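You operate a simulated robot arm through the tools that you are given. There is no shell and no other tool.

The job below is to be done with a simulated robot arm. You get a single attempt, and the scene is never put back.

Task
Prove the deck dead, move both posts to the white holes, jog the log against them and lock out again.
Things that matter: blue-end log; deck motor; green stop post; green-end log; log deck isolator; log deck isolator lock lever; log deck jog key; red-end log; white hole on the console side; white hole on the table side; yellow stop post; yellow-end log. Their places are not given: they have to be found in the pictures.

Only the result counts: the job must be done as asked and must still hold three seconds after the hand-in. Knocking over, shifting, dropping, spilling or breaking anything else fails it.

Robot
A 6-joint arm with a two-finger parallel gripper, fixed in place. Base frame: the origin is on the floor under the middle of its stand, x ahead of it, y to its left, z up. Units: mm, rad, N and s.
It reaches about 1347 mm from its shoulder. Its first joint turns from -2.897 to 2.897 rad. Payload 3.91 kg.
The tool frame sits at the grasp point between the pads (the TCP): z along the fingers, y along the line on which they close. The tips reach 30 mm beyond it. Largest opening 110 mm; finger width 20, thickness 10; the body of the gripper, 48 by 112 mm, starts 55 mm behind the TCP.
Orientation is told as [roll, pitch, yaw] about the base's x, y, z axes, in that order, counted from this pose: with the fingers straight down and closing along the base's y, the tool's x points along the base's -x, its y along +y and its z along -z.

Tools
- The arm moves only by the tool drive_tool. Its argument "deltas" is a list of rows, each a list of 7 numbers: the shift along the tool's x, y, z in units of 200 mm (1.0 is 200 mm), then the turn, a rotation vector about the tool's x, y, z in units of 120 degrees (1.0 is 120 degrees), then the closure in counts, from 0 (fully open) to 255 (shut). In form: [[tx, ty, tz, ax, ay, az, gripper], ...]. A call has 1 to 20 rows; each row is the pose to reach, as a shift and turn from the pose commanded when the call began, along the tool's axes at that moment. A call with a number of a shift or a turn outside -1 to 1 is refused whole. Each row takes 0.2 s and may step no farther than 50 mm and 0.15 rad from the row before; otherwise, or with a gripper value out of range, the whole call is refused. Where a pose cannot be reached the arm comes as near as it can. A force on the tool above 90 N (or 10 N above the force at the start of the call, whichever is more), or a blocked arm, ends the call early, and 0.2 s more pass. The fingers move at their own pace (about 108 mm/s each) and stop on an object; they squeeze with about 40 N. The grip force told is the motor's: it shows also when the fingers shut on nothing. Time passes only in rows, and 0.2 s behind the last, so rows that repeat a pose let the fingers close. It gives the time, the measured TCP pose, the force on the tool (base axes), the opening and the grip force at its end, in the units of the frame above (readings bear some noise), with the torque about the TCP (base axes, N m) and any sound that the robot's microphone picked up, and new pictures: "views" is both (left out), scene, wrist or none.
- Cameras (640 x 400 px; columns grow to the right, rows downward): "scene" is fixed at [221.8, -499.9, 1286]; the picture's right is [-0.36, -0.93, 0.00], its down [-0.70, 0.27, -0.66] and it looks along [0.62, -0.24, -0.75] (base axes); focal length 214 px, centre (320, 200). "wrist" rides on the gripper at [72, 17, -103] in the tool frame; the picture's right is [-0.23, 0.97, 0.00], its down [-0.76, -0.18, -0.62] and it looks along [-0.61, -0.14, 0.78] (tool axes); focal length 222 px, centre (320, 200).
- locate(camera, pixels): there is no depth. For up to 12 entries [column, row, z] of the newest picture of that camera ("zoom" is the newest enlarged one), the place [x, y] in the base frame at which the ray of that pixel passes the height z, good to about 2 mm. It takes no simulated time.
- enlarge(camera, box): a new picture of the part [left, top, right, bottom] of that camera's present view, enlarged. It takes no simulated time.
- sign_off(): hands the job in; it is judged then, once.

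Unless the task says otherwise, let go and move clear before handing in.

The tools are called as name(argument=value, ...) on one line, values as JSON. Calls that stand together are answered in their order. drive_tool: Moves the arm, as the interface text tells. Its arguments: {"type":"object","properties":{"deltas":{"type":"array"},"views":{"type":"string","enum":["both","scene","wrist","none"]}},"required":["deltas"]} The other tools are called the same way: locate (camera, pixels) gives the place at which the rays of pixels pass given heights; enlarge (camera, box) takes an enlarged picture of a part of a camera's view; sign_off () hands the job in.

At the start:

```text
time_s: 0.0
position: [403.7, -429.6, 1155.3]
tcp_rot: [0.0, -0.003, -0.001]
contact_force: [0.0, 0.5, 0.1]
wrist_torque: [0.0, 0.0, 0.0]
grip_width: 109.8
gripper_force: 0.0
```

scene: 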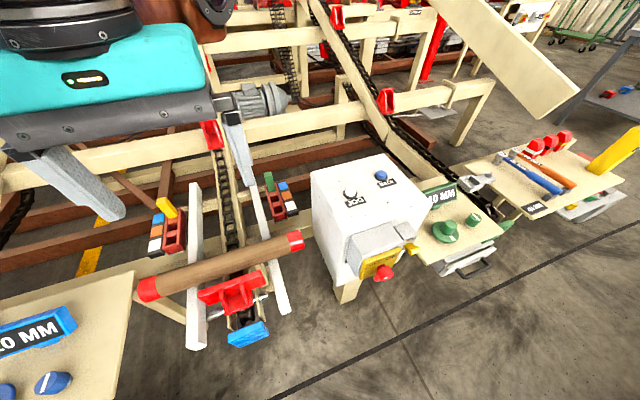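
wrist: 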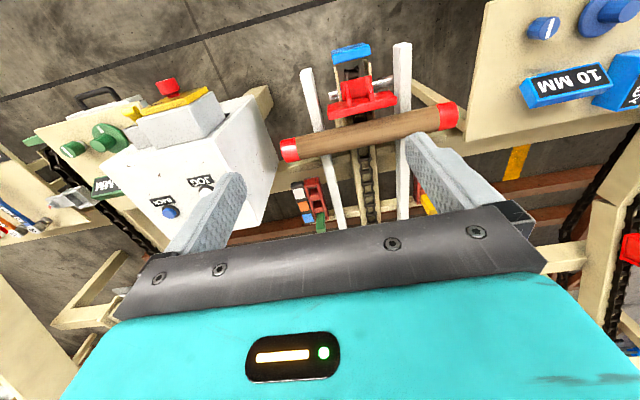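

The scene shows a red-end log lying across two rails near (220,265), a white console near (370,220) with JOG/BACK buttons and a yellow/red isolator near (380,265), and two colored hole blocks near (170,230) and (280,195). I'll enlarge these parts before moving.

enlarge(camera="scene", box=[130, 160, 330, 360])

enlarge(camera="scene", box=[300, 140, 460, 300])

enlarge(camera="wrist", box=[80, 30, 280, 250])

enlarge(camera="wrist", box=[270, 30, 480, 250])

```text
2.00 times, centred on (230, 260) of scene
```

zoom: 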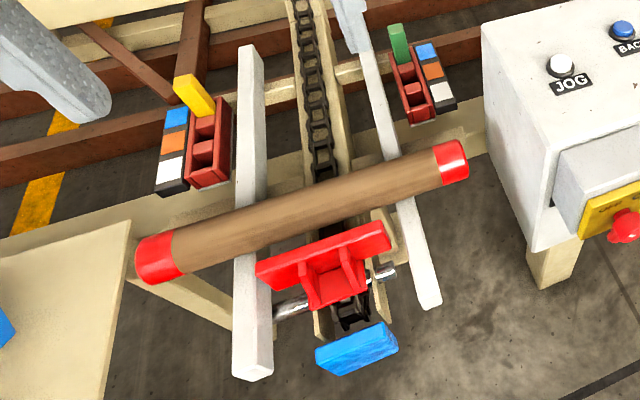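

```text
2.50 times, centred on (380, 220) of scene
```

zoom: 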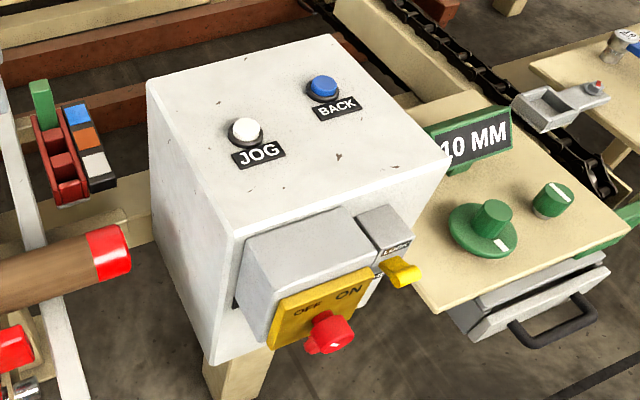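

```text
1.82 times, centred on (180, 140) of wrist
```

zoom: 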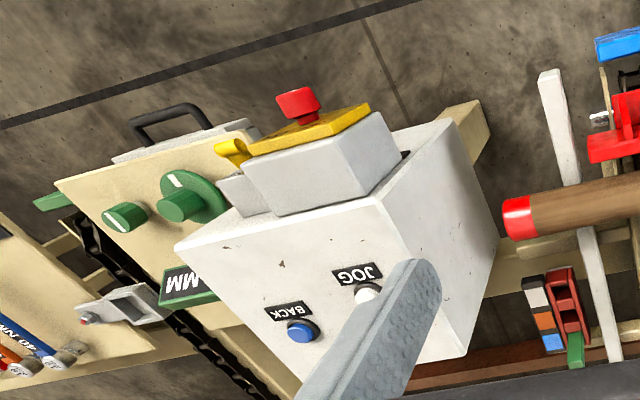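

```text
1.82 times, centred on (375, 140) of wrist
```

zoom: 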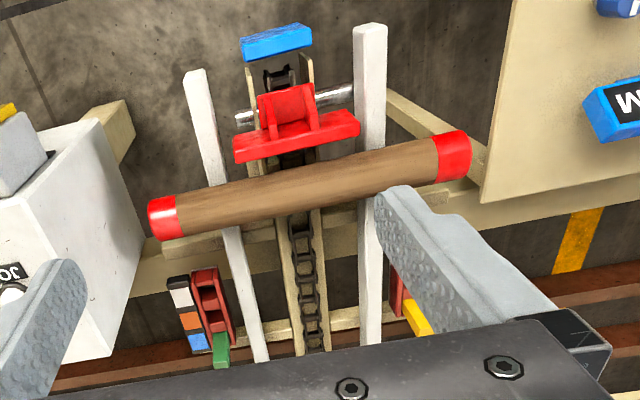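

The console shows a red rotary knob on a yellow OFF/ON plate and a yellow LOCK lever. The posts (yellow, green) sit at the blue ends of the red three-hole blocks. I'll take closer zooms of the isolator and the rest of the scene.

enlarge(camera="scene", box=[340, 215, 430, 290])

enlarge(camera="scene", box=[140, 180, 200, 260])

enlarge(camera="scene", box=[250, 160, 310, 230])

enlarge(camera="scene", box=[180, 0, 420, 150])

enlarge(camera="wrist", box=[130, 70, 230, 140])

enlarge(camera="scene", box=[440, 100, 640, 230])

```text
5.33 times, centred on (385, 252) of scene
```

zoom: 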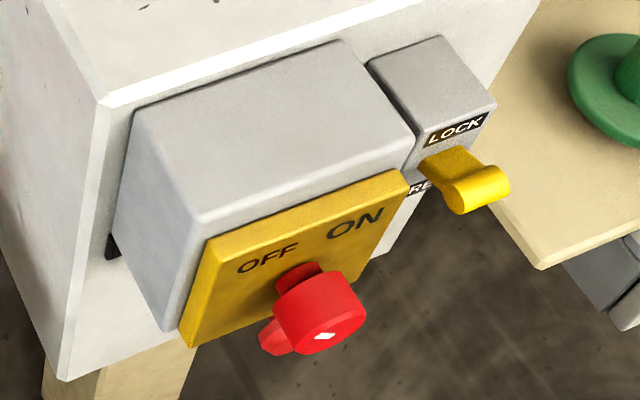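

```text
5.00 times, centred on (170, 220) of scene
```

zoom: 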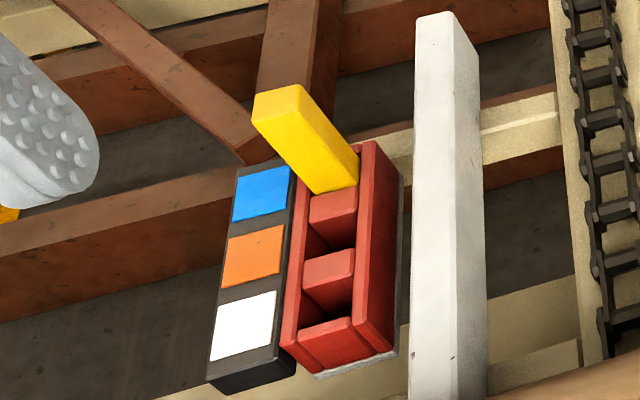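

```text
5.71 times, centred on (280, 195) of scene
```

zoom: 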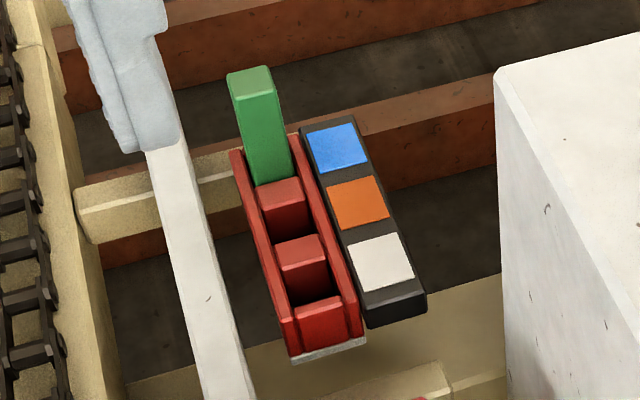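

```text
2.67 times, centred on (300, 75) of scene
```

zoom: 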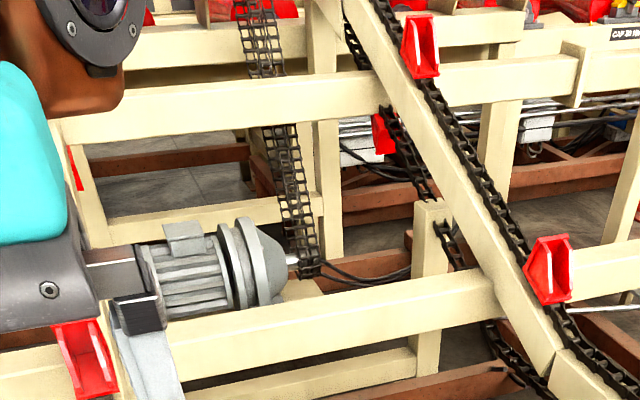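

```text
5.71 times, centred on (180, 105) of wrist
```

zoom: 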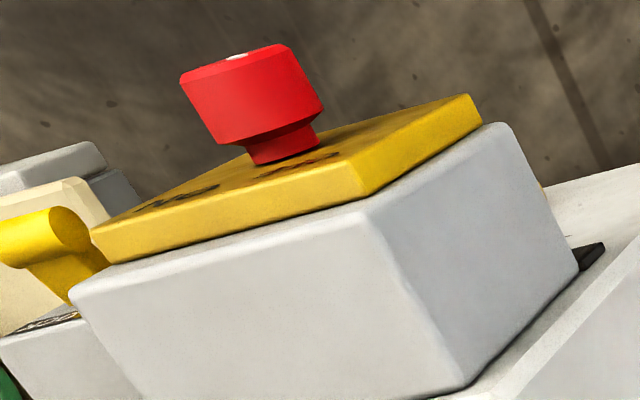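

```text
3.08 times, centred on (540, 165) of scene
```

zoom: 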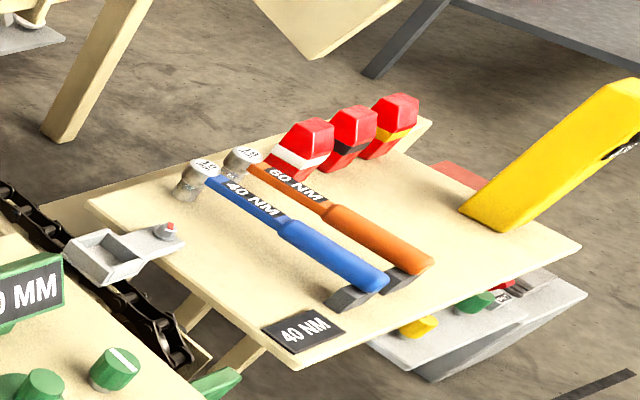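

I'll triangulate key points using both cameras: the console's BACK key at scene (381,174) and wrist (170,211), plus others, at several heights.

locate(camera="scene", pixels=[[381.2, 173.5, 600], [381.2, 173.5, 800], [351, 191, 700], [383, 272, 600], [383, 272, 700]])

locate(camera="wrist", pixels=[[169.6, 211.4, 600], [169.6, 211.4, 800], [206, 191, 700], [166, 86, 600], [166, 86, 700]])

```text
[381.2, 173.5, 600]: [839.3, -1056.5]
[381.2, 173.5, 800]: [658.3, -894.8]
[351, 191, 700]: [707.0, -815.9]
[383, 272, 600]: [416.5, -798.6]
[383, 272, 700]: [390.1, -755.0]
```

```text
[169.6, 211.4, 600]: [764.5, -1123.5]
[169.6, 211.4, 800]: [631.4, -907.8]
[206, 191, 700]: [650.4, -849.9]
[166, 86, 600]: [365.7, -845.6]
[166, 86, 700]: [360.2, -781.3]
```

Triangulating puts the console top near z≈870 and the red knob near (355,-696,835). I'll move the wrist camera back and toward the console at a safe height for a closer view.

drive_tool(deltas=[[0.16, -0.15, 0.04, 0, 0, 0, 0], [0.32, -0.3, 0.08, 0, 0, 0, 0], [0.48, -0.45, 0.12, 0, 0, 0, 0], [0.64, -0.6, 0.16, 0, 0, 0, 0], [0.8, -0.75, 0.2, 0, 0, 0, 0], [0.96, -0.9, 0.24, 0, 0, 0, 0]])

```text
time_s: 1.4
position: [209.5, -609.9, 1108.2]
tcp_rot: [-0.002, -0.001, 0.001]
contact_force: [-0.4, 0.1, 1.4]
wrist_torque: [-0.06, 0.0, -0.01]
grip_width: 110.0
gripper_force: 0.1
```

scene: 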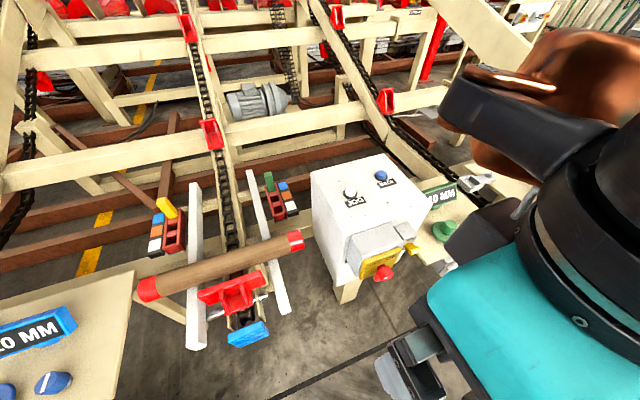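
wrist: 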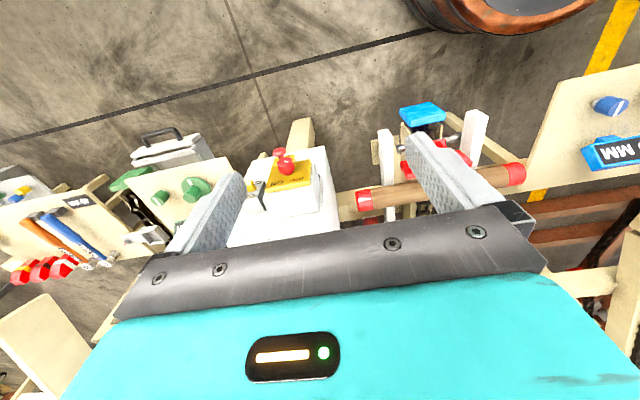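

The wrist view now shows the isolator front near (285,165). I'll enlarge it to read the knob and the lever.

enlarge(camera="wrist", box=[235, 135, 335, 225])

enlarge(camera="wrist", box=[330, 80, 540, 220])

enlarge(camera="scene", box=[120, 0, 320, 140])

enlarge(camera="scene", box=[300, 0, 500, 140])

enlarge(camera="scene", box=[0, 0, 200, 140])

```text
4.44 times, centred on (285, 180) of wrist
```

zoom: 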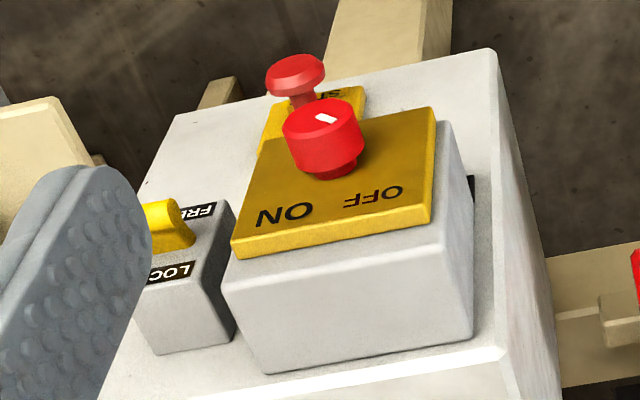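

```text
2.86 times, centred on (435, 150) of wrist
```

zoom: 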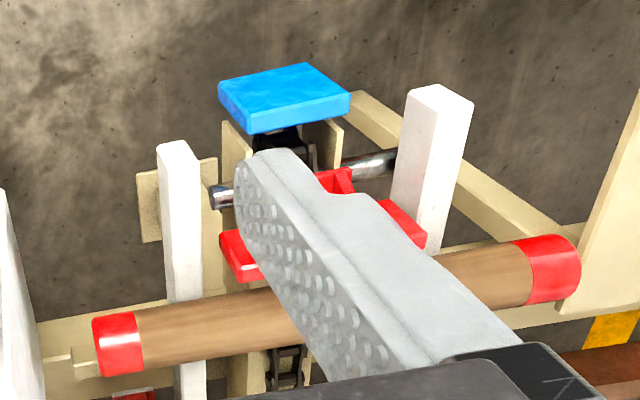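

```text
2.86 times, centred on (220, 70) of scene
```

zoom: 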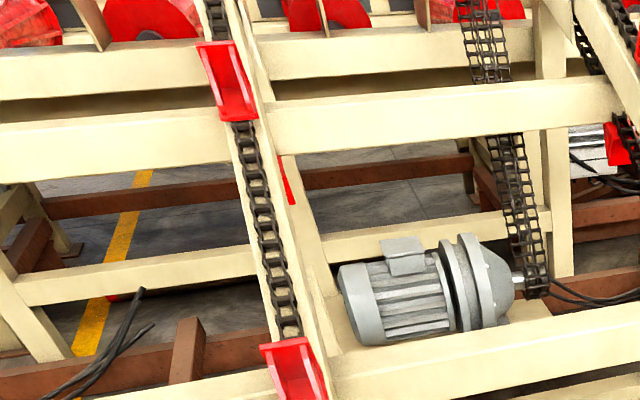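

```text
2.86 times, centred on (400, 70) of scene
```

zoom: 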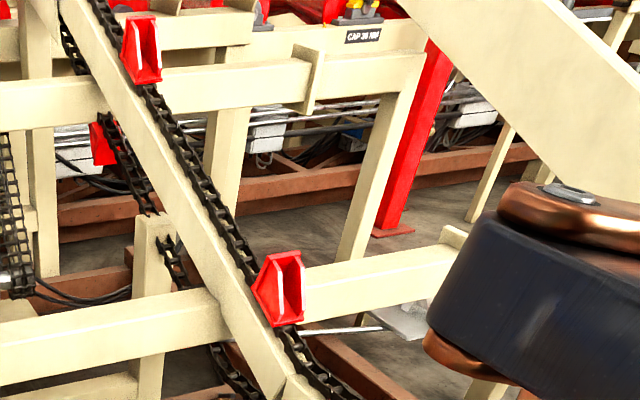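

```text
2.86 times, centred on (100, 70) of scene
```

zoom: 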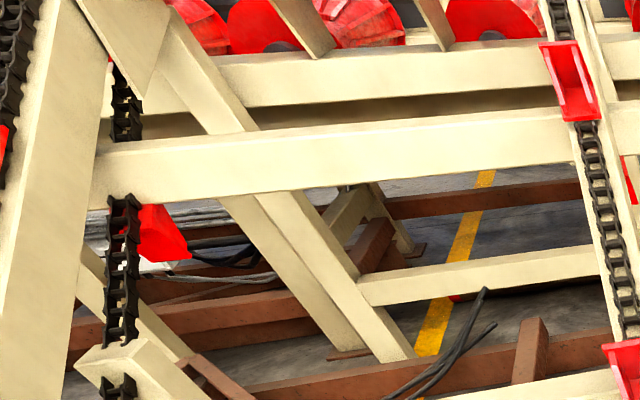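

The knob face and its ON/OFF plate are visible at zoom (323,130), along with a red mushroom stop behind it and a lock lever partly hidden by the left finger. I'll move the wrist closer and toward -y to see the lever and the knob pointer clearly.

drive_tool(deltas=[[-0.09, -0.1, 0.16, 0, 0, 0, 0], [-0.18, -0.2, 0.32, 0, 0, 0, 0], [-0.27, -0.3, 0.48, 0, 0, 0, 0], [-0.35, -0.4, 0.64, 0, 0, 0, 0]])

```text
time_s: 2.4
position: [280.6, -689.5, 980.4]
tcp_rot: [-0.001, -0.003, -0.001]
contact_force: [0.5, 0.7, 1.0]
wrist_torque: [-0.08, -0.03, -0.03]
grip_width: 110.2
gripper_force: 0.0
```

scene: 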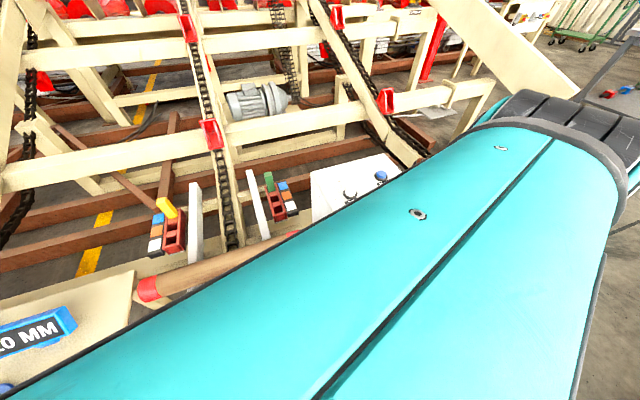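
wrist: 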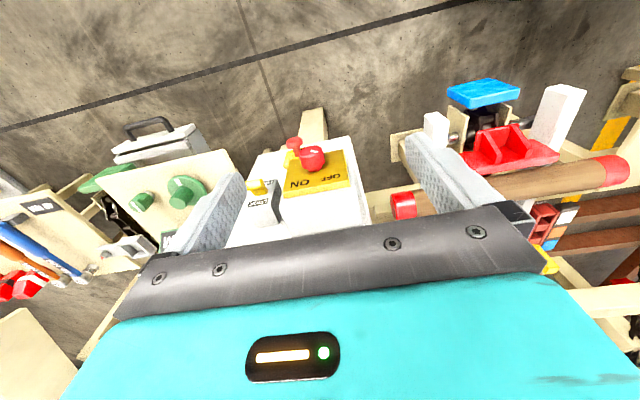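

enlarge(camera="wrist", box=[230, 120, 370, 220])

enlarge(camera="wrist", box=[240, 130, 320, 220])

enlarge(camera="wrist", box=[380, 60, 640, 250])

```text
4.00 times, centred on (300, 170) of wrist
```

zoom: 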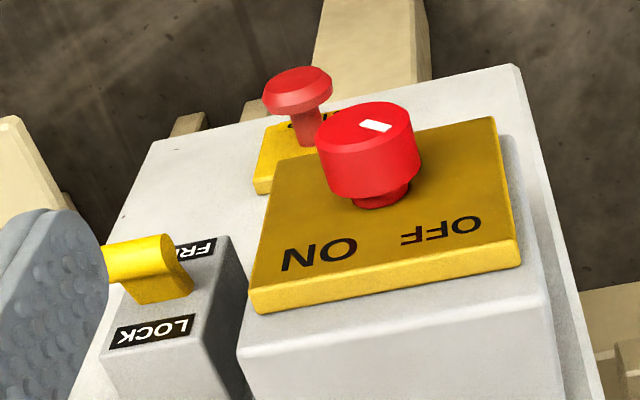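

```text
4.44 times, centred on (280, 175) of wrist
```

zoom: 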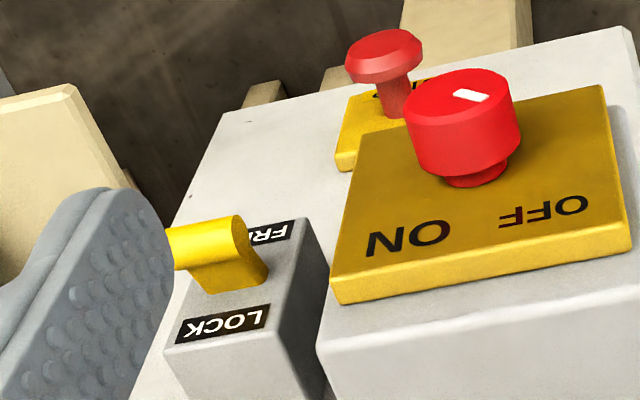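

```text
2.11 times, centred on (510, 155) of wrist
```

zoom: 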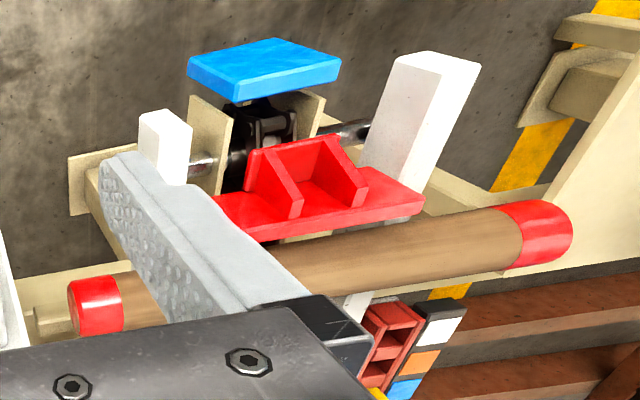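

The knob's white mark (zoom 375,126) appears to lie toward the OFF side, and the lever stands near LOCK/FREE labels. I'll zoom harder to judge both.

enlarge(camera="wrist", box=[295, 140, 335, 175])

enlarge(camera="wrist", box=[240, 170, 295, 220])

```text
11.43 times, centred on (315, 158) of wrist
```

zoom: 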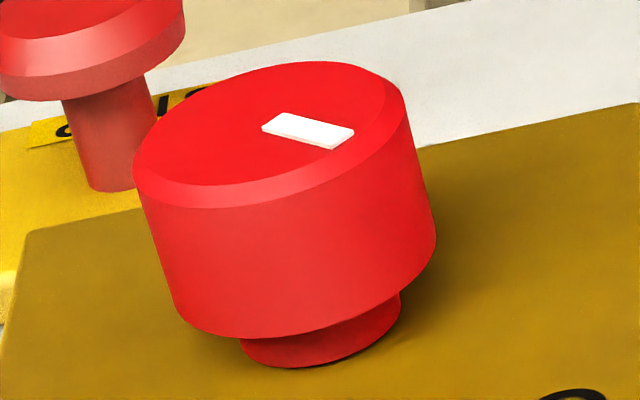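

```text
8.00 times, centred on (268, 195) of wrist
```

zoom: 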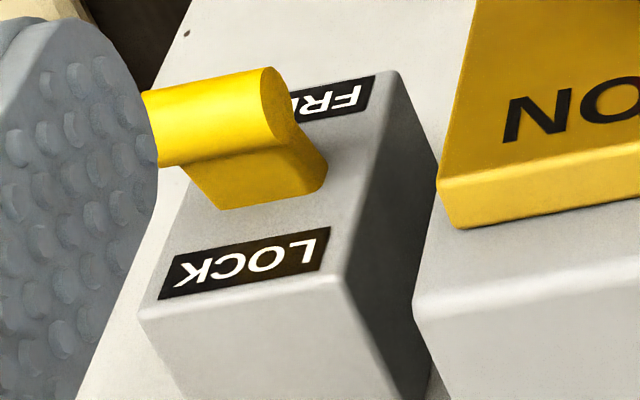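

The knob's mark points to OFF, and by triangulation the knob face sits near (353,-718,782). The lever leans toward LOCK, so the deck seems to be locked out now. Next I'll look over the console top to find the JOG key accurately.

drive_tool(deltas=[[-0.1, 0, -0.2, 0, 0, 0, 0], [-0.25, 0, -0.4, 0, 0, 0, 0], [-0.45, -0.02, -0.5, 0, 0, 0, 0], [-0.65, -0.05, -0.6, 0, 0, 0, 0]], views="wrist")

```text
time_s: 3.4
position: [410.6, -701.1, 1101.5]
tcp_rot: [0.0, -0.002, -0.002]
contact_force: [-0.9, -0.4, 0.5]
wrist_torque: [-0.01, -0.07, 0.0]
grip_width: 110.1
gripper_force: 0.0
```

wrist: 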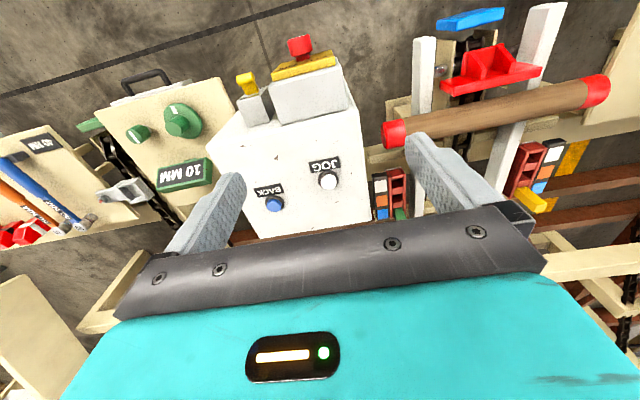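

Now the console top shows JOG at (329,181) and BACK at (274,204), with the rails, log and both hole blocks on the right. I'll zoom for precise pixels.

enlarge(camera="wrist", box=[200, 20, 380, 240])

enlarge(camera="wrist", box=[370, 120, 450, 230])

enlarge(camera="wrist", box=[490, 110, 600, 230])

enlarge(camera="wrist", box=[220, 20, 360, 130])

enlarge(camera="wrist", box=[370, 0, 620, 160])

```text
1.82 times, centred on (290, 130) of wrist
```

zoom: 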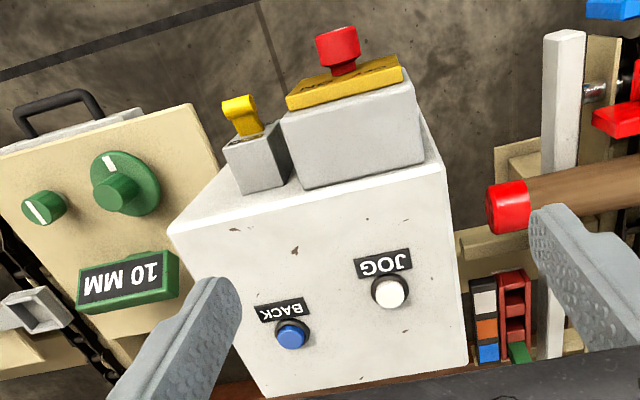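

```text
3.64 times, centred on (410, 175) of wrist
```

zoom: 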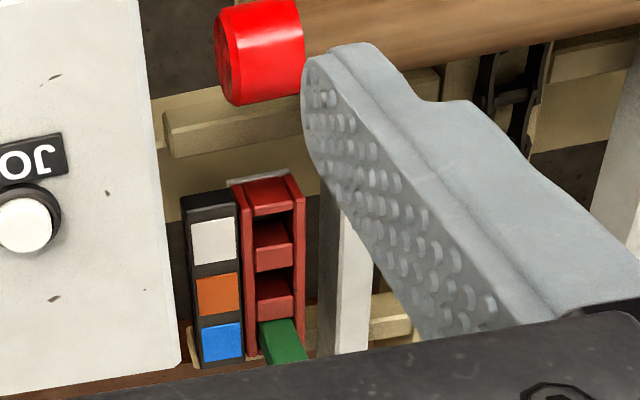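

```text
3.33 times, centred on (545, 170) of wrist
```

zoom: 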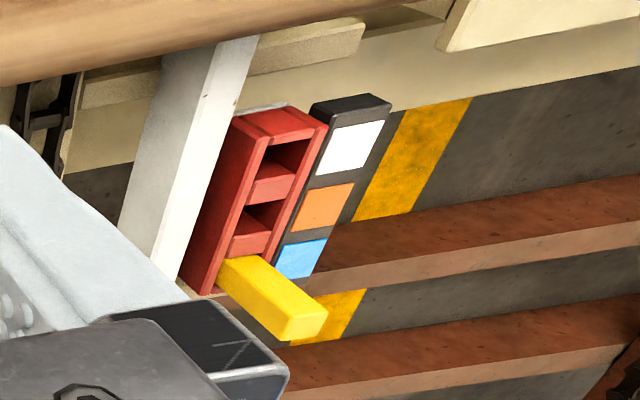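

```text
3.64 times, centred on (290, 75) of wrist
```

zoom: 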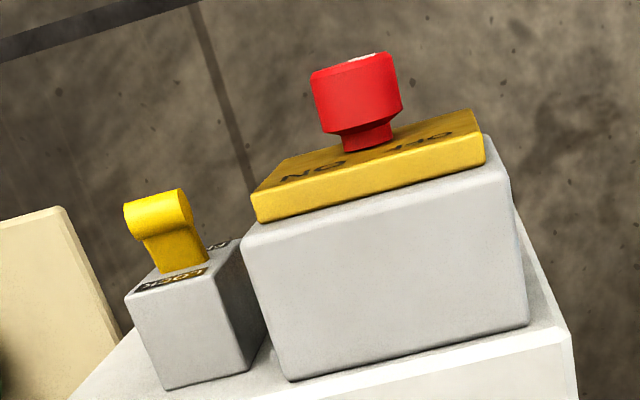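

```text
2.50 times, centred on (495, 80) of wrist
```

zoom: 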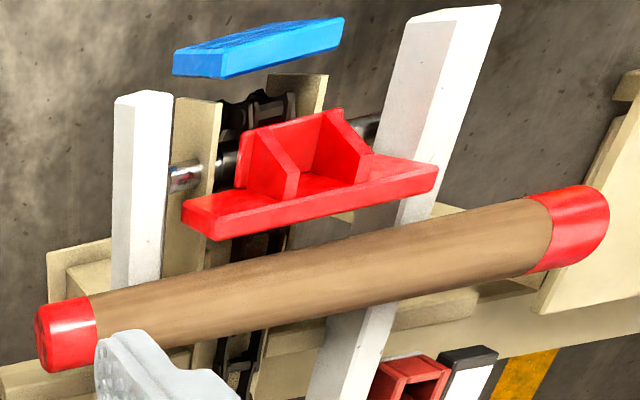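

I've got pixels for the keys, posts, knob, lever and log ends from this view. I'll get their rays at two heights so I can intersect them with a second view.

locate(camera="wrist", pixels=[[329, 179.5, 900], [329, 179.5, 700], [274.1, 203.6, 900], [274.1, 203.6, 700], [540.5, 206.9, 900], [540.5, 206.9, 700], [301, 36.5, 900], [301, 36.5, 700], [244.7, 76.4, 900], [244.7, 76.4, 700], [380.3, 186, 900], [380.3, 186, 700]])

locate(camera="scene", pixels=[[161, 201, 900], [161, 201, 700], [267.7, 173.1, 900], [267.7, 173.1, 700], [351, 191, 900], [351, 191, 700]])

```text
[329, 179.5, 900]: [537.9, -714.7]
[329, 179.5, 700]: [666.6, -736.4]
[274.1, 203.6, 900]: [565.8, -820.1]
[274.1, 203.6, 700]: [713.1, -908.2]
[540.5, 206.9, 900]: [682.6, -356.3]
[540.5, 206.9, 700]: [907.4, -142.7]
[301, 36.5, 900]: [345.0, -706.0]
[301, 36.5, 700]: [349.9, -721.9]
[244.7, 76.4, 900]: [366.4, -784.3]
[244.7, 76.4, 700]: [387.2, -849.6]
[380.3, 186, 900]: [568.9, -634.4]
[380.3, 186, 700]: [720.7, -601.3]
```

```text
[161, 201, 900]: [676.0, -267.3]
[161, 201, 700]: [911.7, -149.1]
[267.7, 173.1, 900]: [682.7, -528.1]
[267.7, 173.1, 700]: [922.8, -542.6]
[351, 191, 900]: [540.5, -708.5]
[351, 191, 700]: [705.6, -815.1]
```

JOG triangulates to about (546,-715,890) and the yellow post top to about (893,-157,714). I'll move above the JOG key at a safe height to refine its position and the panel's tilt.

drive_tool(deltas=[[-0.17, -0.02, 0.12, 0, 0, 0, 0], [-0.34, -0.04, 0.25, 0, 0, 0, 0], [-0.51, -0.055, 0.38, 0, 0, 0, 0], [-0.677, -0.07, 0.5, 0, 0, 0, 0]])

```text
time_s: 4.4
position: [547.2, -714.0, 1001.3]
tcp_rot: [-0.003, -0.003, -0.002]
contact_force: [-0.2, 0.5, -0.1]
wrist_torque: [0.0, -0.08, 0.04]
grip_width: 110.0
gripper_force: 0.1
```

scene: 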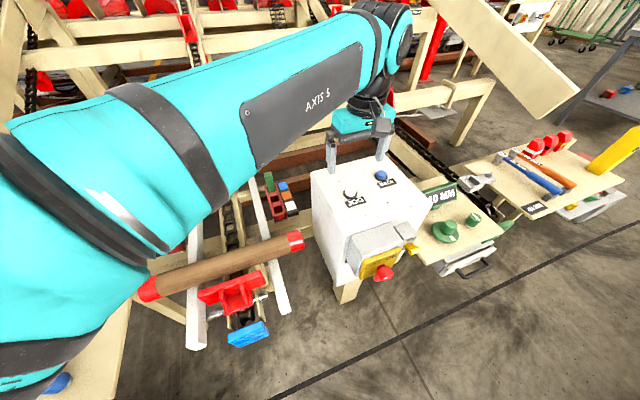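
wrist: 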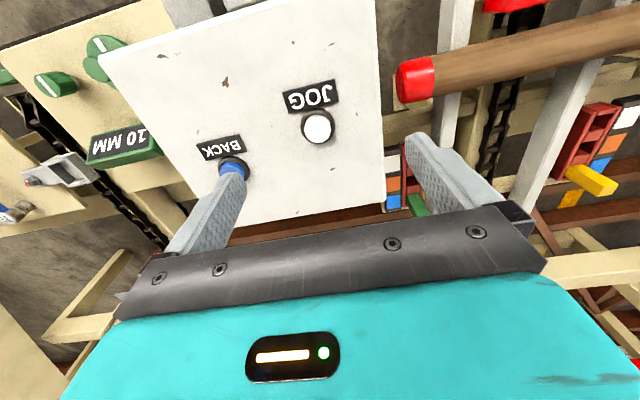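

JOG now appears at (319,127). I'll zoom and get its ray from here to intersect with the former view.

enlarge(camera="wrist", box=[270, 70, 370, 170])

locate(camera="wrist", pixels=[[319, 128, 920], [319, 128, 860], [98, 52, 900], [98, 52, 860], [378, 2, 900], [378, 2, 860], [386, 200, 900], [386, 200, 860], [319, 142, 880], [319, 142, 900]])

```text
4.00 times, centred on (320, 120) of wrist
```

zoom: 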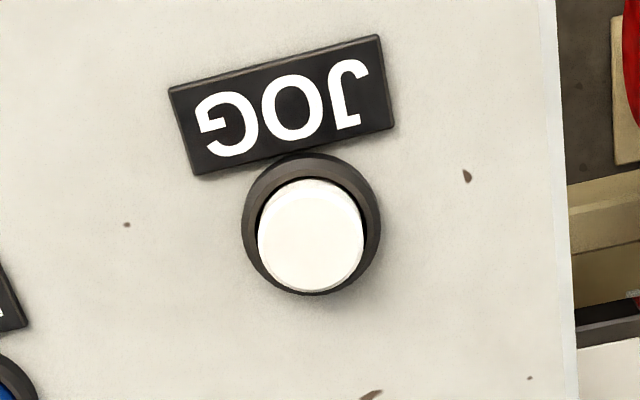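

```text
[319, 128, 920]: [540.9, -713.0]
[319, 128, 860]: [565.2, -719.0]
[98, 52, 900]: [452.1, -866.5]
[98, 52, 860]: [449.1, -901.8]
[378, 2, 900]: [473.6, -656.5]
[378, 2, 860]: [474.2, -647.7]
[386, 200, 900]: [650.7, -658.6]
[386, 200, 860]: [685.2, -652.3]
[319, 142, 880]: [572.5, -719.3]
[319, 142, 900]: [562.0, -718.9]
```

Rays put JOG near (556,-717,882), with some disagreement. I'll go lower, still about 45 mm above the panel, for a stronger parallax measurement.

drive_tool(deltas=[[-0.025, -0.005, 0.1, 0, 0, 0, 0], [-0.045, -0.015, 0.2, 0, 0, 0, 0]], views="wrist")

```text
time_s: 5.0
position: [555.5, -717.0, 959.3]
tcp_rot: [0.0, -0.002, 0.0]
contact_force: [-0.2, -0.5, -0.3]
wrist_torque: [-0.01, 0.01, 0.02]
grip_width: 109.8
gripper_force: 0.0
```

wrist: 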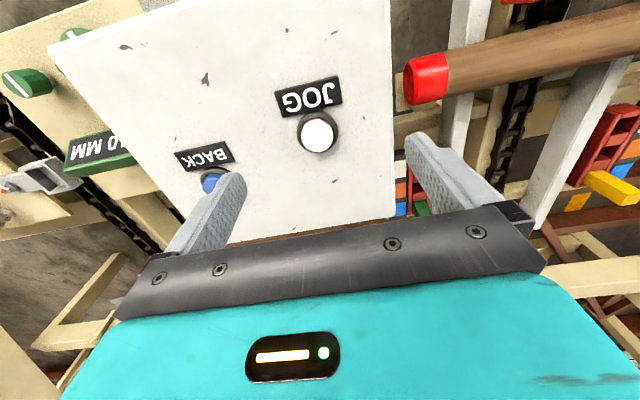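

enlarge(camera="wrist", box=[270, 80, 370, 180])

locate(camera="wrist", pixels=[[317.5, 135, 900], [317.5, 135, 860], [50, 45, 900], [50, 45, 850], [389, 3, 900], [389, 3, 850], [394, 216, 900], [394, 216, 850]])

```text
4.00 times, centred on (320, 130) of wrist
```

zoom: 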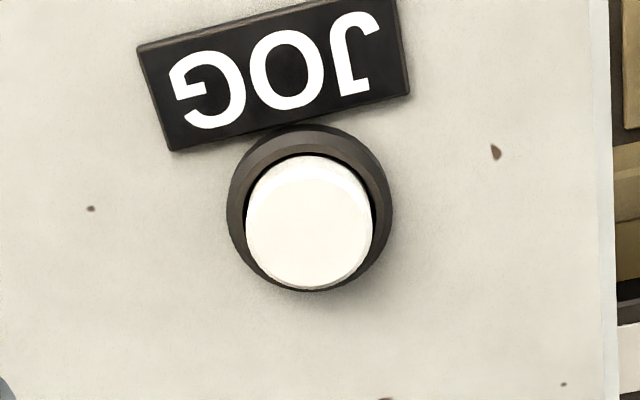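

```text
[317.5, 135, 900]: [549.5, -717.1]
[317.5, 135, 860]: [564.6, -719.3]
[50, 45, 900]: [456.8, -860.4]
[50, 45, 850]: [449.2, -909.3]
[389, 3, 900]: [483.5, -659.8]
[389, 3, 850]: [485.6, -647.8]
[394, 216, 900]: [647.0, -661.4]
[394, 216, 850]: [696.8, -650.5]
```

JOG's top refines to about (558,-719,879). I'll close the fingers and come down to just above the key.

drive_tool(deltas=[[0, 0, 0, 0, 0, 0, 255], [-0.0125, -0.01, 0.0, 0, 0, 0, 255], [-0.0125, -0.01, 0.05, 0, 0, 0, 255], [-0.0125, -0.01, 0.12, 0, 0, 0, 255], [-0.0125, -0.01, 0.19, 0, 0, 0, 255]])

```text
time_s: 6.2
position: [557.5, -719.1, 921.4]
tcp_rot: [0.0, -0.002, 0.0]
contact_force: [0.3, 0.1, 0.0]
wrist_torque: [-0.01, -0.02, 0.05]
grip_width: 0.0
gripper_force: 37.6
```

scene: 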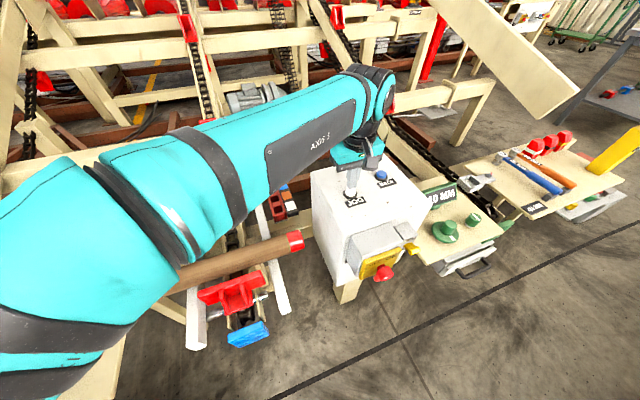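
wrist: 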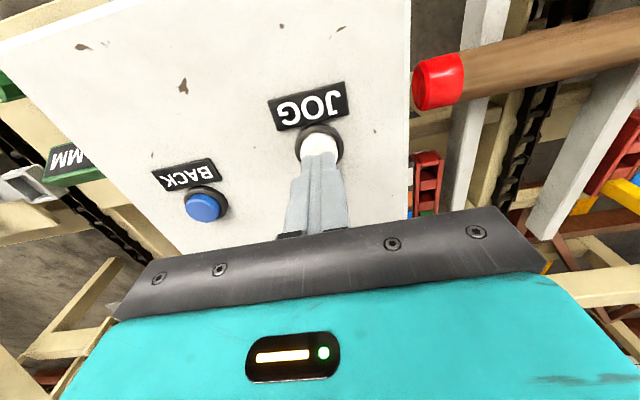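

enlarge(camera="wrist", box=[270, 80, 370, 200])

enlarge(camera="scene", box=[320, 150, 400, 220])

```text
3.33 times, centred on (320, 140) of wrist
```

zoom: 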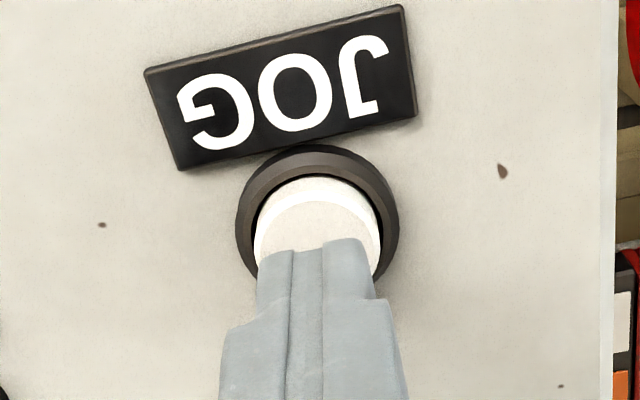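

```text
5.71 times, centred on (360, 185) of scene
```

zoom: 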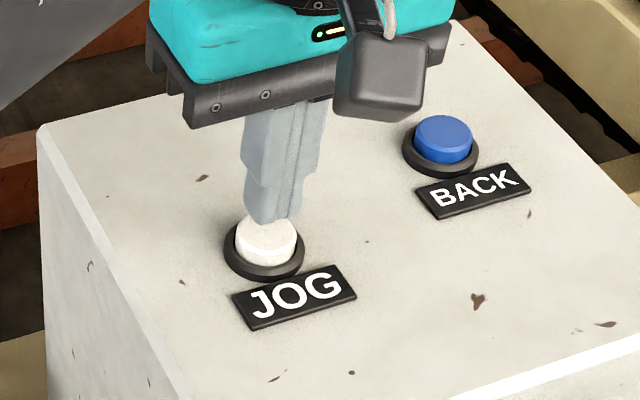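

The fingertips are centred over the JOG key (zoom 270,215), about 10 mm above it. I'll press down in small steps, with the isolator reading OFF and LOCK.

drive_tool(deltas=[[0, 0, 0.025, 0, 0, 0, 255], [0, 0, 0.05, 0, 0, 0, 255], [0, 0, 0.065, 0, 0, 0, 255], [0, 0, 0.075, 0, 0, 0, 255]])

```text
time_s: 7.2
position: [557.8, -719.6, 905.5]
tcp_rot: [0.0, -0.001, 0.0]
contact_force: [0.3, -0.1, 1.0]
wrist_torque: [-0.01, -0.01, -0.02]
grip_width: 0.2
gripper_force: 37.5
```

scene: 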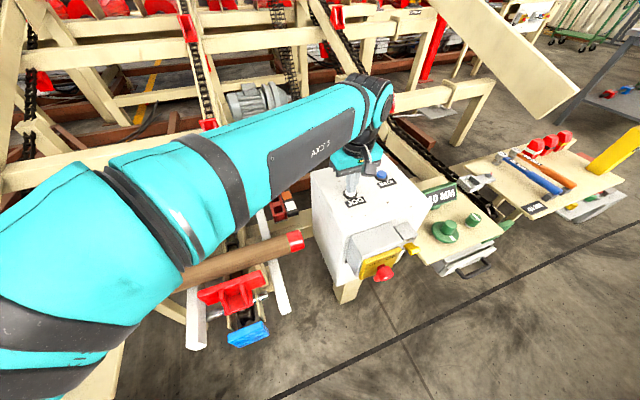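
wrist: 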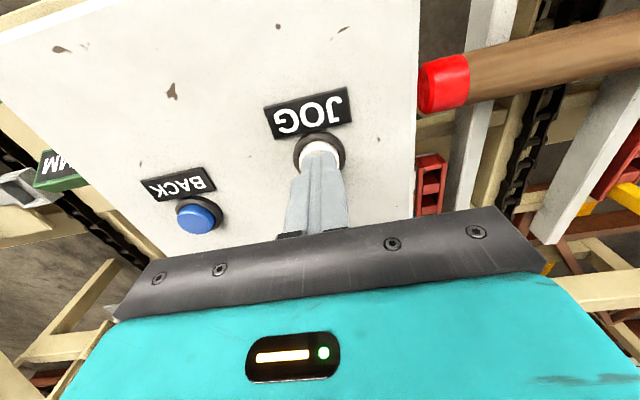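

No real force yet at TCP z 905.5. I'll go on down in 2 mm steps.

drive_tool(deltas=[[0, 0, 0.01, 0, 0, 0, 255], [0, 0, 0.02, 0, 0, 0, 255]], views="none")

enlarge(camera="scene", box=[320, 150, 400, 220])

enlarge(camera="wrist", box=[270, 80, 370, 200])

```text
time_s: 7.8
position: [558.2, -718.7, 901.9]
tcp_rot: [0.001, -0.002, 0.0]
contact_force: [0.8, -1.4, 4.8]
wrist_torque: [-0.05, -0.02, 0.02]
grip_width: 0.2
gripper_force: 37.1
heard: click
```

```text
5.71 times, centred on (360, 185) of scene
```

zoom: 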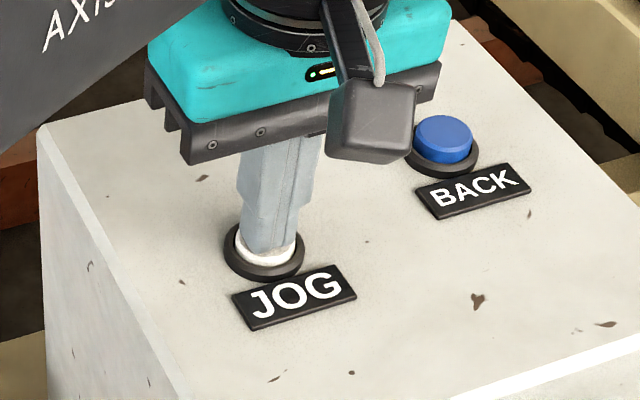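

```text
3.33 times, centred on (320, 140) of wrist
```

zoom: 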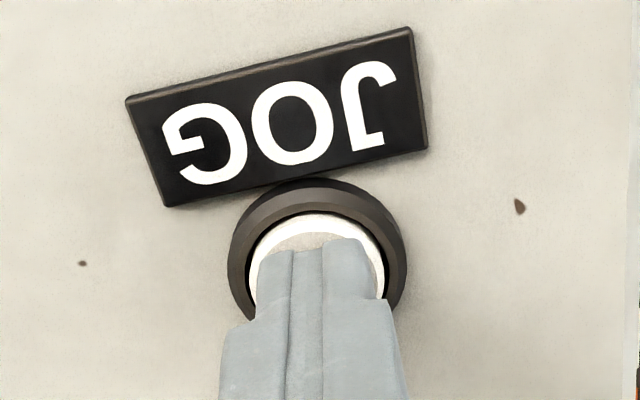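

A click was heard at 4.8 N with no motor sound, so JOG is pressed in. I'll hold it for a moment and compare the deck picture to confirm it's dead.

drive_tool(deltas=[[0, 0, 0.003, 0, 0, 0, 255], [0, 0, 0.003, 0, 0, 0, 255], [0, 0, 0.003, 0, 0, 0, 255]])

```text
time_s: 8.6
position: [558.0, -719.1, 901.7]
tcp_rot: [-0.001, -0.002, -0.001]
contact_force: [-0.9, -3.0, 6.9]
wrist_torque: [-0.07, 0.02, 0.02]
grip_width: 0.0
gripper_force: 37.6
```

scene: 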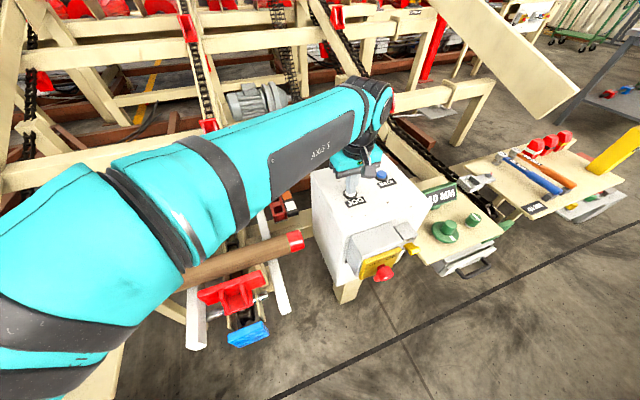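
wrist: 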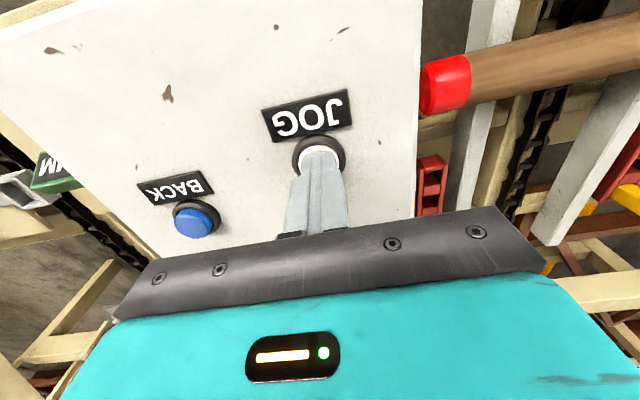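

The log end (296,242) and red lug (230,290) haven't moved, so the deck is dead. I'll release the key, rise, and move over to survey the posts and blocks.

drive_tool(deltas=[[0, 0, -0.1, 0, 0, 0, 255], [0, 0, -0.3, 0, 0, 0, 255], [0, 0, -0.5, 0, 0, 0, 255], [0, 0, -0.7, 0, 0, 0, 255], [0, 0.1, -0.85, 0, 0, 0, 100], [0, 0.3, -0.95, 0, 0, 0, 0], [0, 0.5, -1.0, 0, 0, 0, 0], [0, 0.7, -1.0, 0, 0, 0, 0]])

```text
time_s: 10.4
position: [556.3, -581.0, 1099.7]
tcp_rot: [0.002, 0.0, -0.002]
contact_force: [0.6, -1.1, -1.3]
wrist_torque: [0.07, -0.03, -0.01]
grip_width: 110.0
gripper_force: 0.1
```

scene: 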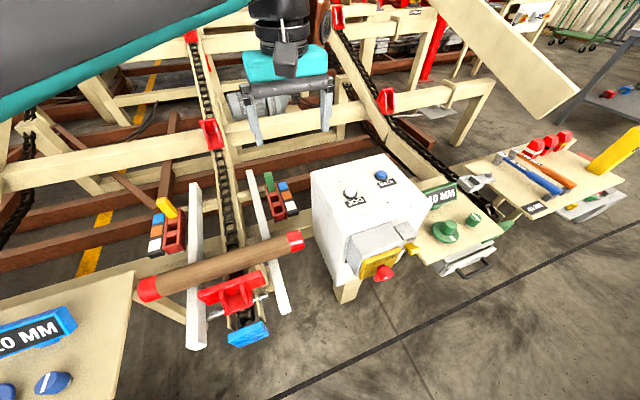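
wrist: 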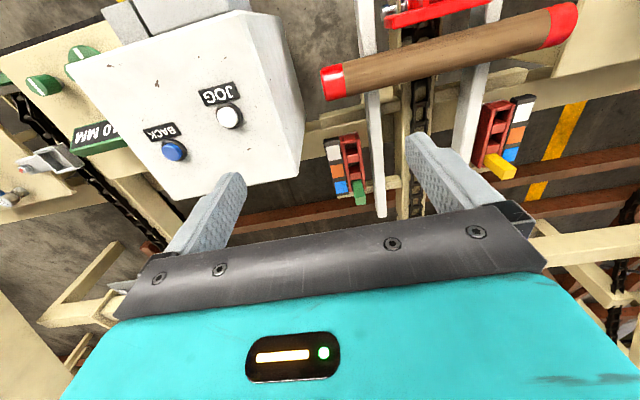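

Both hole blocks are visible: console side near (345,170), table side near (500,140). I'll zoom on both and the log.

enlarge(camera="wrist", box=[310, 120, 400, 220])

enlarge(camera="wrist", box=[450, 80, 550, 190])

enlarge(camera="wrist", box=[310, 0, 600, 130])

```text
4.00 times, centred on (355, 170) of wrist
```

zoom: 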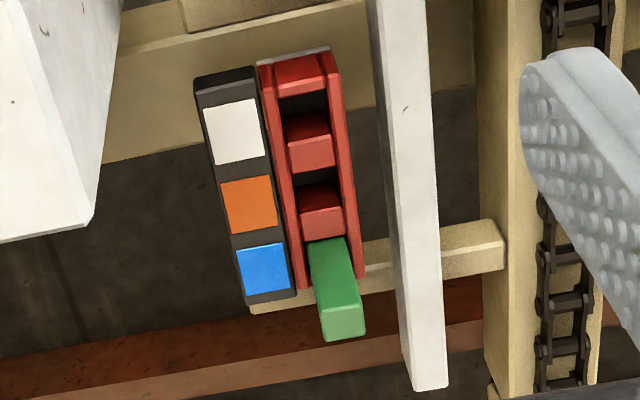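

```text
3.64 times, centred on (500, 135) of wrist
```

zoom: 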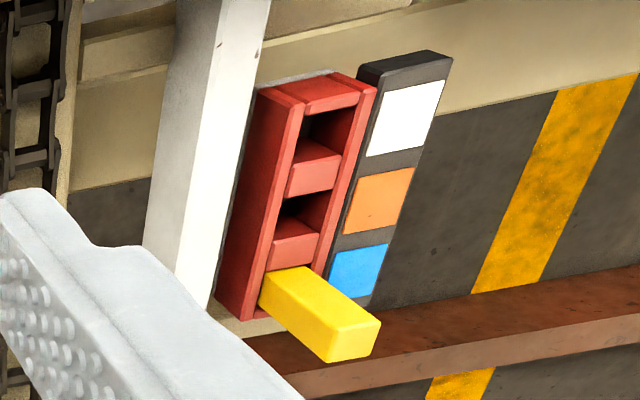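

```text
2.21 times, centred on (455, 65) of wrist
```

zoom: 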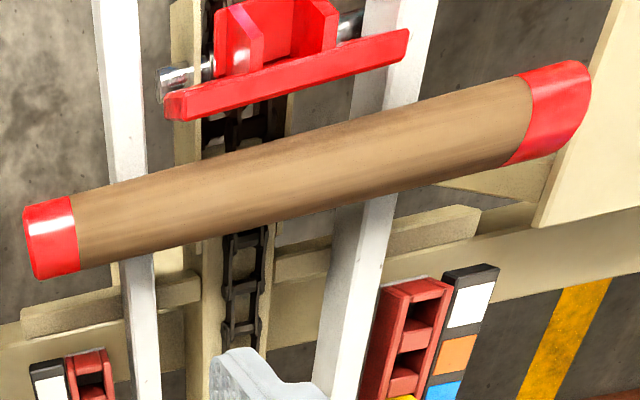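

I'll get the rays of the post tops, slots and log ends from this view.

locate(camera="wrist", pixels=[[360.75, 200.75, 750], [360.75, 200.75, 650], [509.1, 174, 750], [509.1, 174, 650], [350.2, 155.5, 650], [350.2, 155.5, 600], [490, 131, 650], [490, 131, 600], [334, 82, 700], [334, 82, 600], [565, 25, 700], [565, 25, 600]])

locate(camera="scene", pixels=[[267.7, 174.3, 750], [267.7, 174.3, 650], [161.6, 201, 750], [161.6, 201, 650]])

```text
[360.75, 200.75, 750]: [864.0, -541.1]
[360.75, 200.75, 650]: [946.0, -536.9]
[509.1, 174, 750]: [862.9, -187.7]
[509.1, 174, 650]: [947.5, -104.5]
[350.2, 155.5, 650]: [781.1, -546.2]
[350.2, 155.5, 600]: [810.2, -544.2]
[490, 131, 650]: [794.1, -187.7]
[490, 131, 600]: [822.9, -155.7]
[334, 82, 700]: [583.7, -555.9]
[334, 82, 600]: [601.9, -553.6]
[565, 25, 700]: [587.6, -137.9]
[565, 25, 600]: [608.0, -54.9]
```

```text
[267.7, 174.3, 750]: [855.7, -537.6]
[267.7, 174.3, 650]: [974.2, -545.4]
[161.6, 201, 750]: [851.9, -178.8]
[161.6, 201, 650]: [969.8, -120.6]
```

Post tops come out near (888,-540,722) green and (889,-161,720) yellow. I'll move closer over the console-side block.

drive_tool(deltas=[[-0.2, 0.04, 0.13, 0, 0, 0, 0], [-0.4, 0.08, 0.27, 0, 0, 0, 0], [-0.6, 0.12, 0.41, 0, 0, 0, 0], [-0.8, 0.16, 0.55, 0, 0, 0, 0], [-0.97, 0.2, 0.7, 0, 0, 0, 0]])

```text
time_s: 11.6
position: [751.4, -538.7, 962.3]
tcp_rot: [0.001, 0.0, -0.003]
contact_force: [-0.5, 0.6, -0.5]
wrist_torque: [0.01, -0.06, -0.01]
grip_width: 110.3
gripper_force: 0.0
```

scene: 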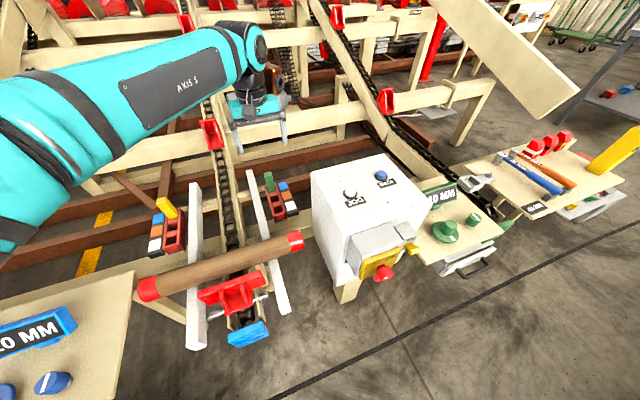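
wrist: 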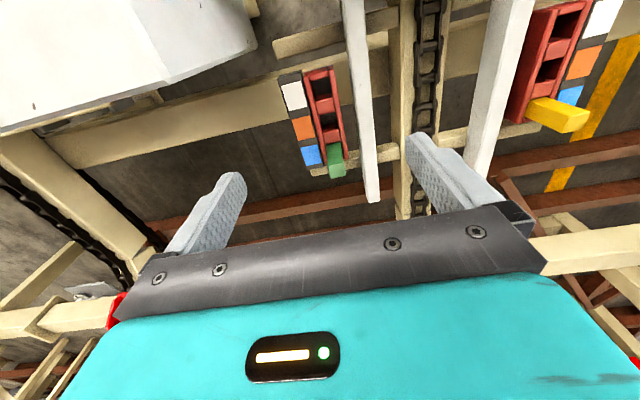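

The green post and its block are in clear view at (325,125), with the yellow one at (560,110). I'll zoom for exact pixels.

enlarge(camera="wrist", box=[270, 60, 370, 190])

enlarge(camera="wrist", box=[500, 0, 620, 140])

```text
3.08 times, centred on (320, 125) of wrist
```

zoom: 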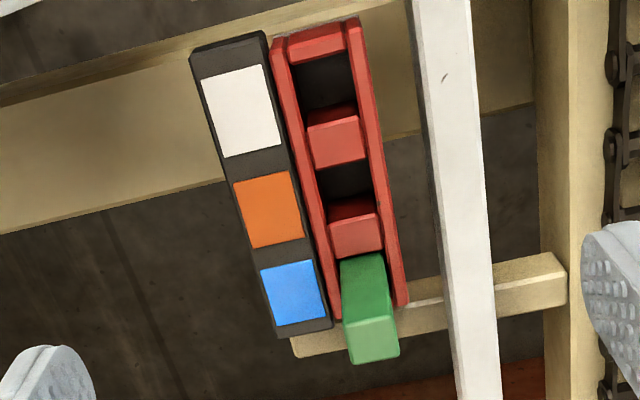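

```text
2.86 times, centred on (560, 70) of wrist
```

zoom: 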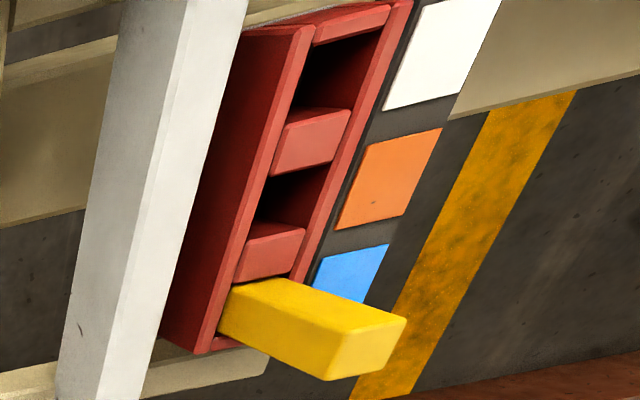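

Now I'll get the rays for the post tops and slot rims at several heights.

locate(camera="wrist", pixels=[[336.9, 169.8, 740], [336.9, 169.8, 700], [321.95, 89.6, 680], [321.95, 89.6, 640], [328.4, 122.4, 680], [328.4, 122.4, 640], [334.6, 152, 680], [334.6, 152, 640], [574.7, 122.5, 740], [574.7, 122.5, 700], [564.6, 23.4, 680], [564.6, 23.4, 640]])

```text
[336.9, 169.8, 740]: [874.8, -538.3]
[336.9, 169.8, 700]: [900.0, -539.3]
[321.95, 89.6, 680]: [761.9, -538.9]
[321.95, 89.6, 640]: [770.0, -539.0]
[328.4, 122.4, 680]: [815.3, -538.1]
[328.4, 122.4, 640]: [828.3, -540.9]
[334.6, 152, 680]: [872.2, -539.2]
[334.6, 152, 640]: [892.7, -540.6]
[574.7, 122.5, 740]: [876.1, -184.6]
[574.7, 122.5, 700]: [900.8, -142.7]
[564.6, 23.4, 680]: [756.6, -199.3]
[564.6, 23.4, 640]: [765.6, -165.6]
```

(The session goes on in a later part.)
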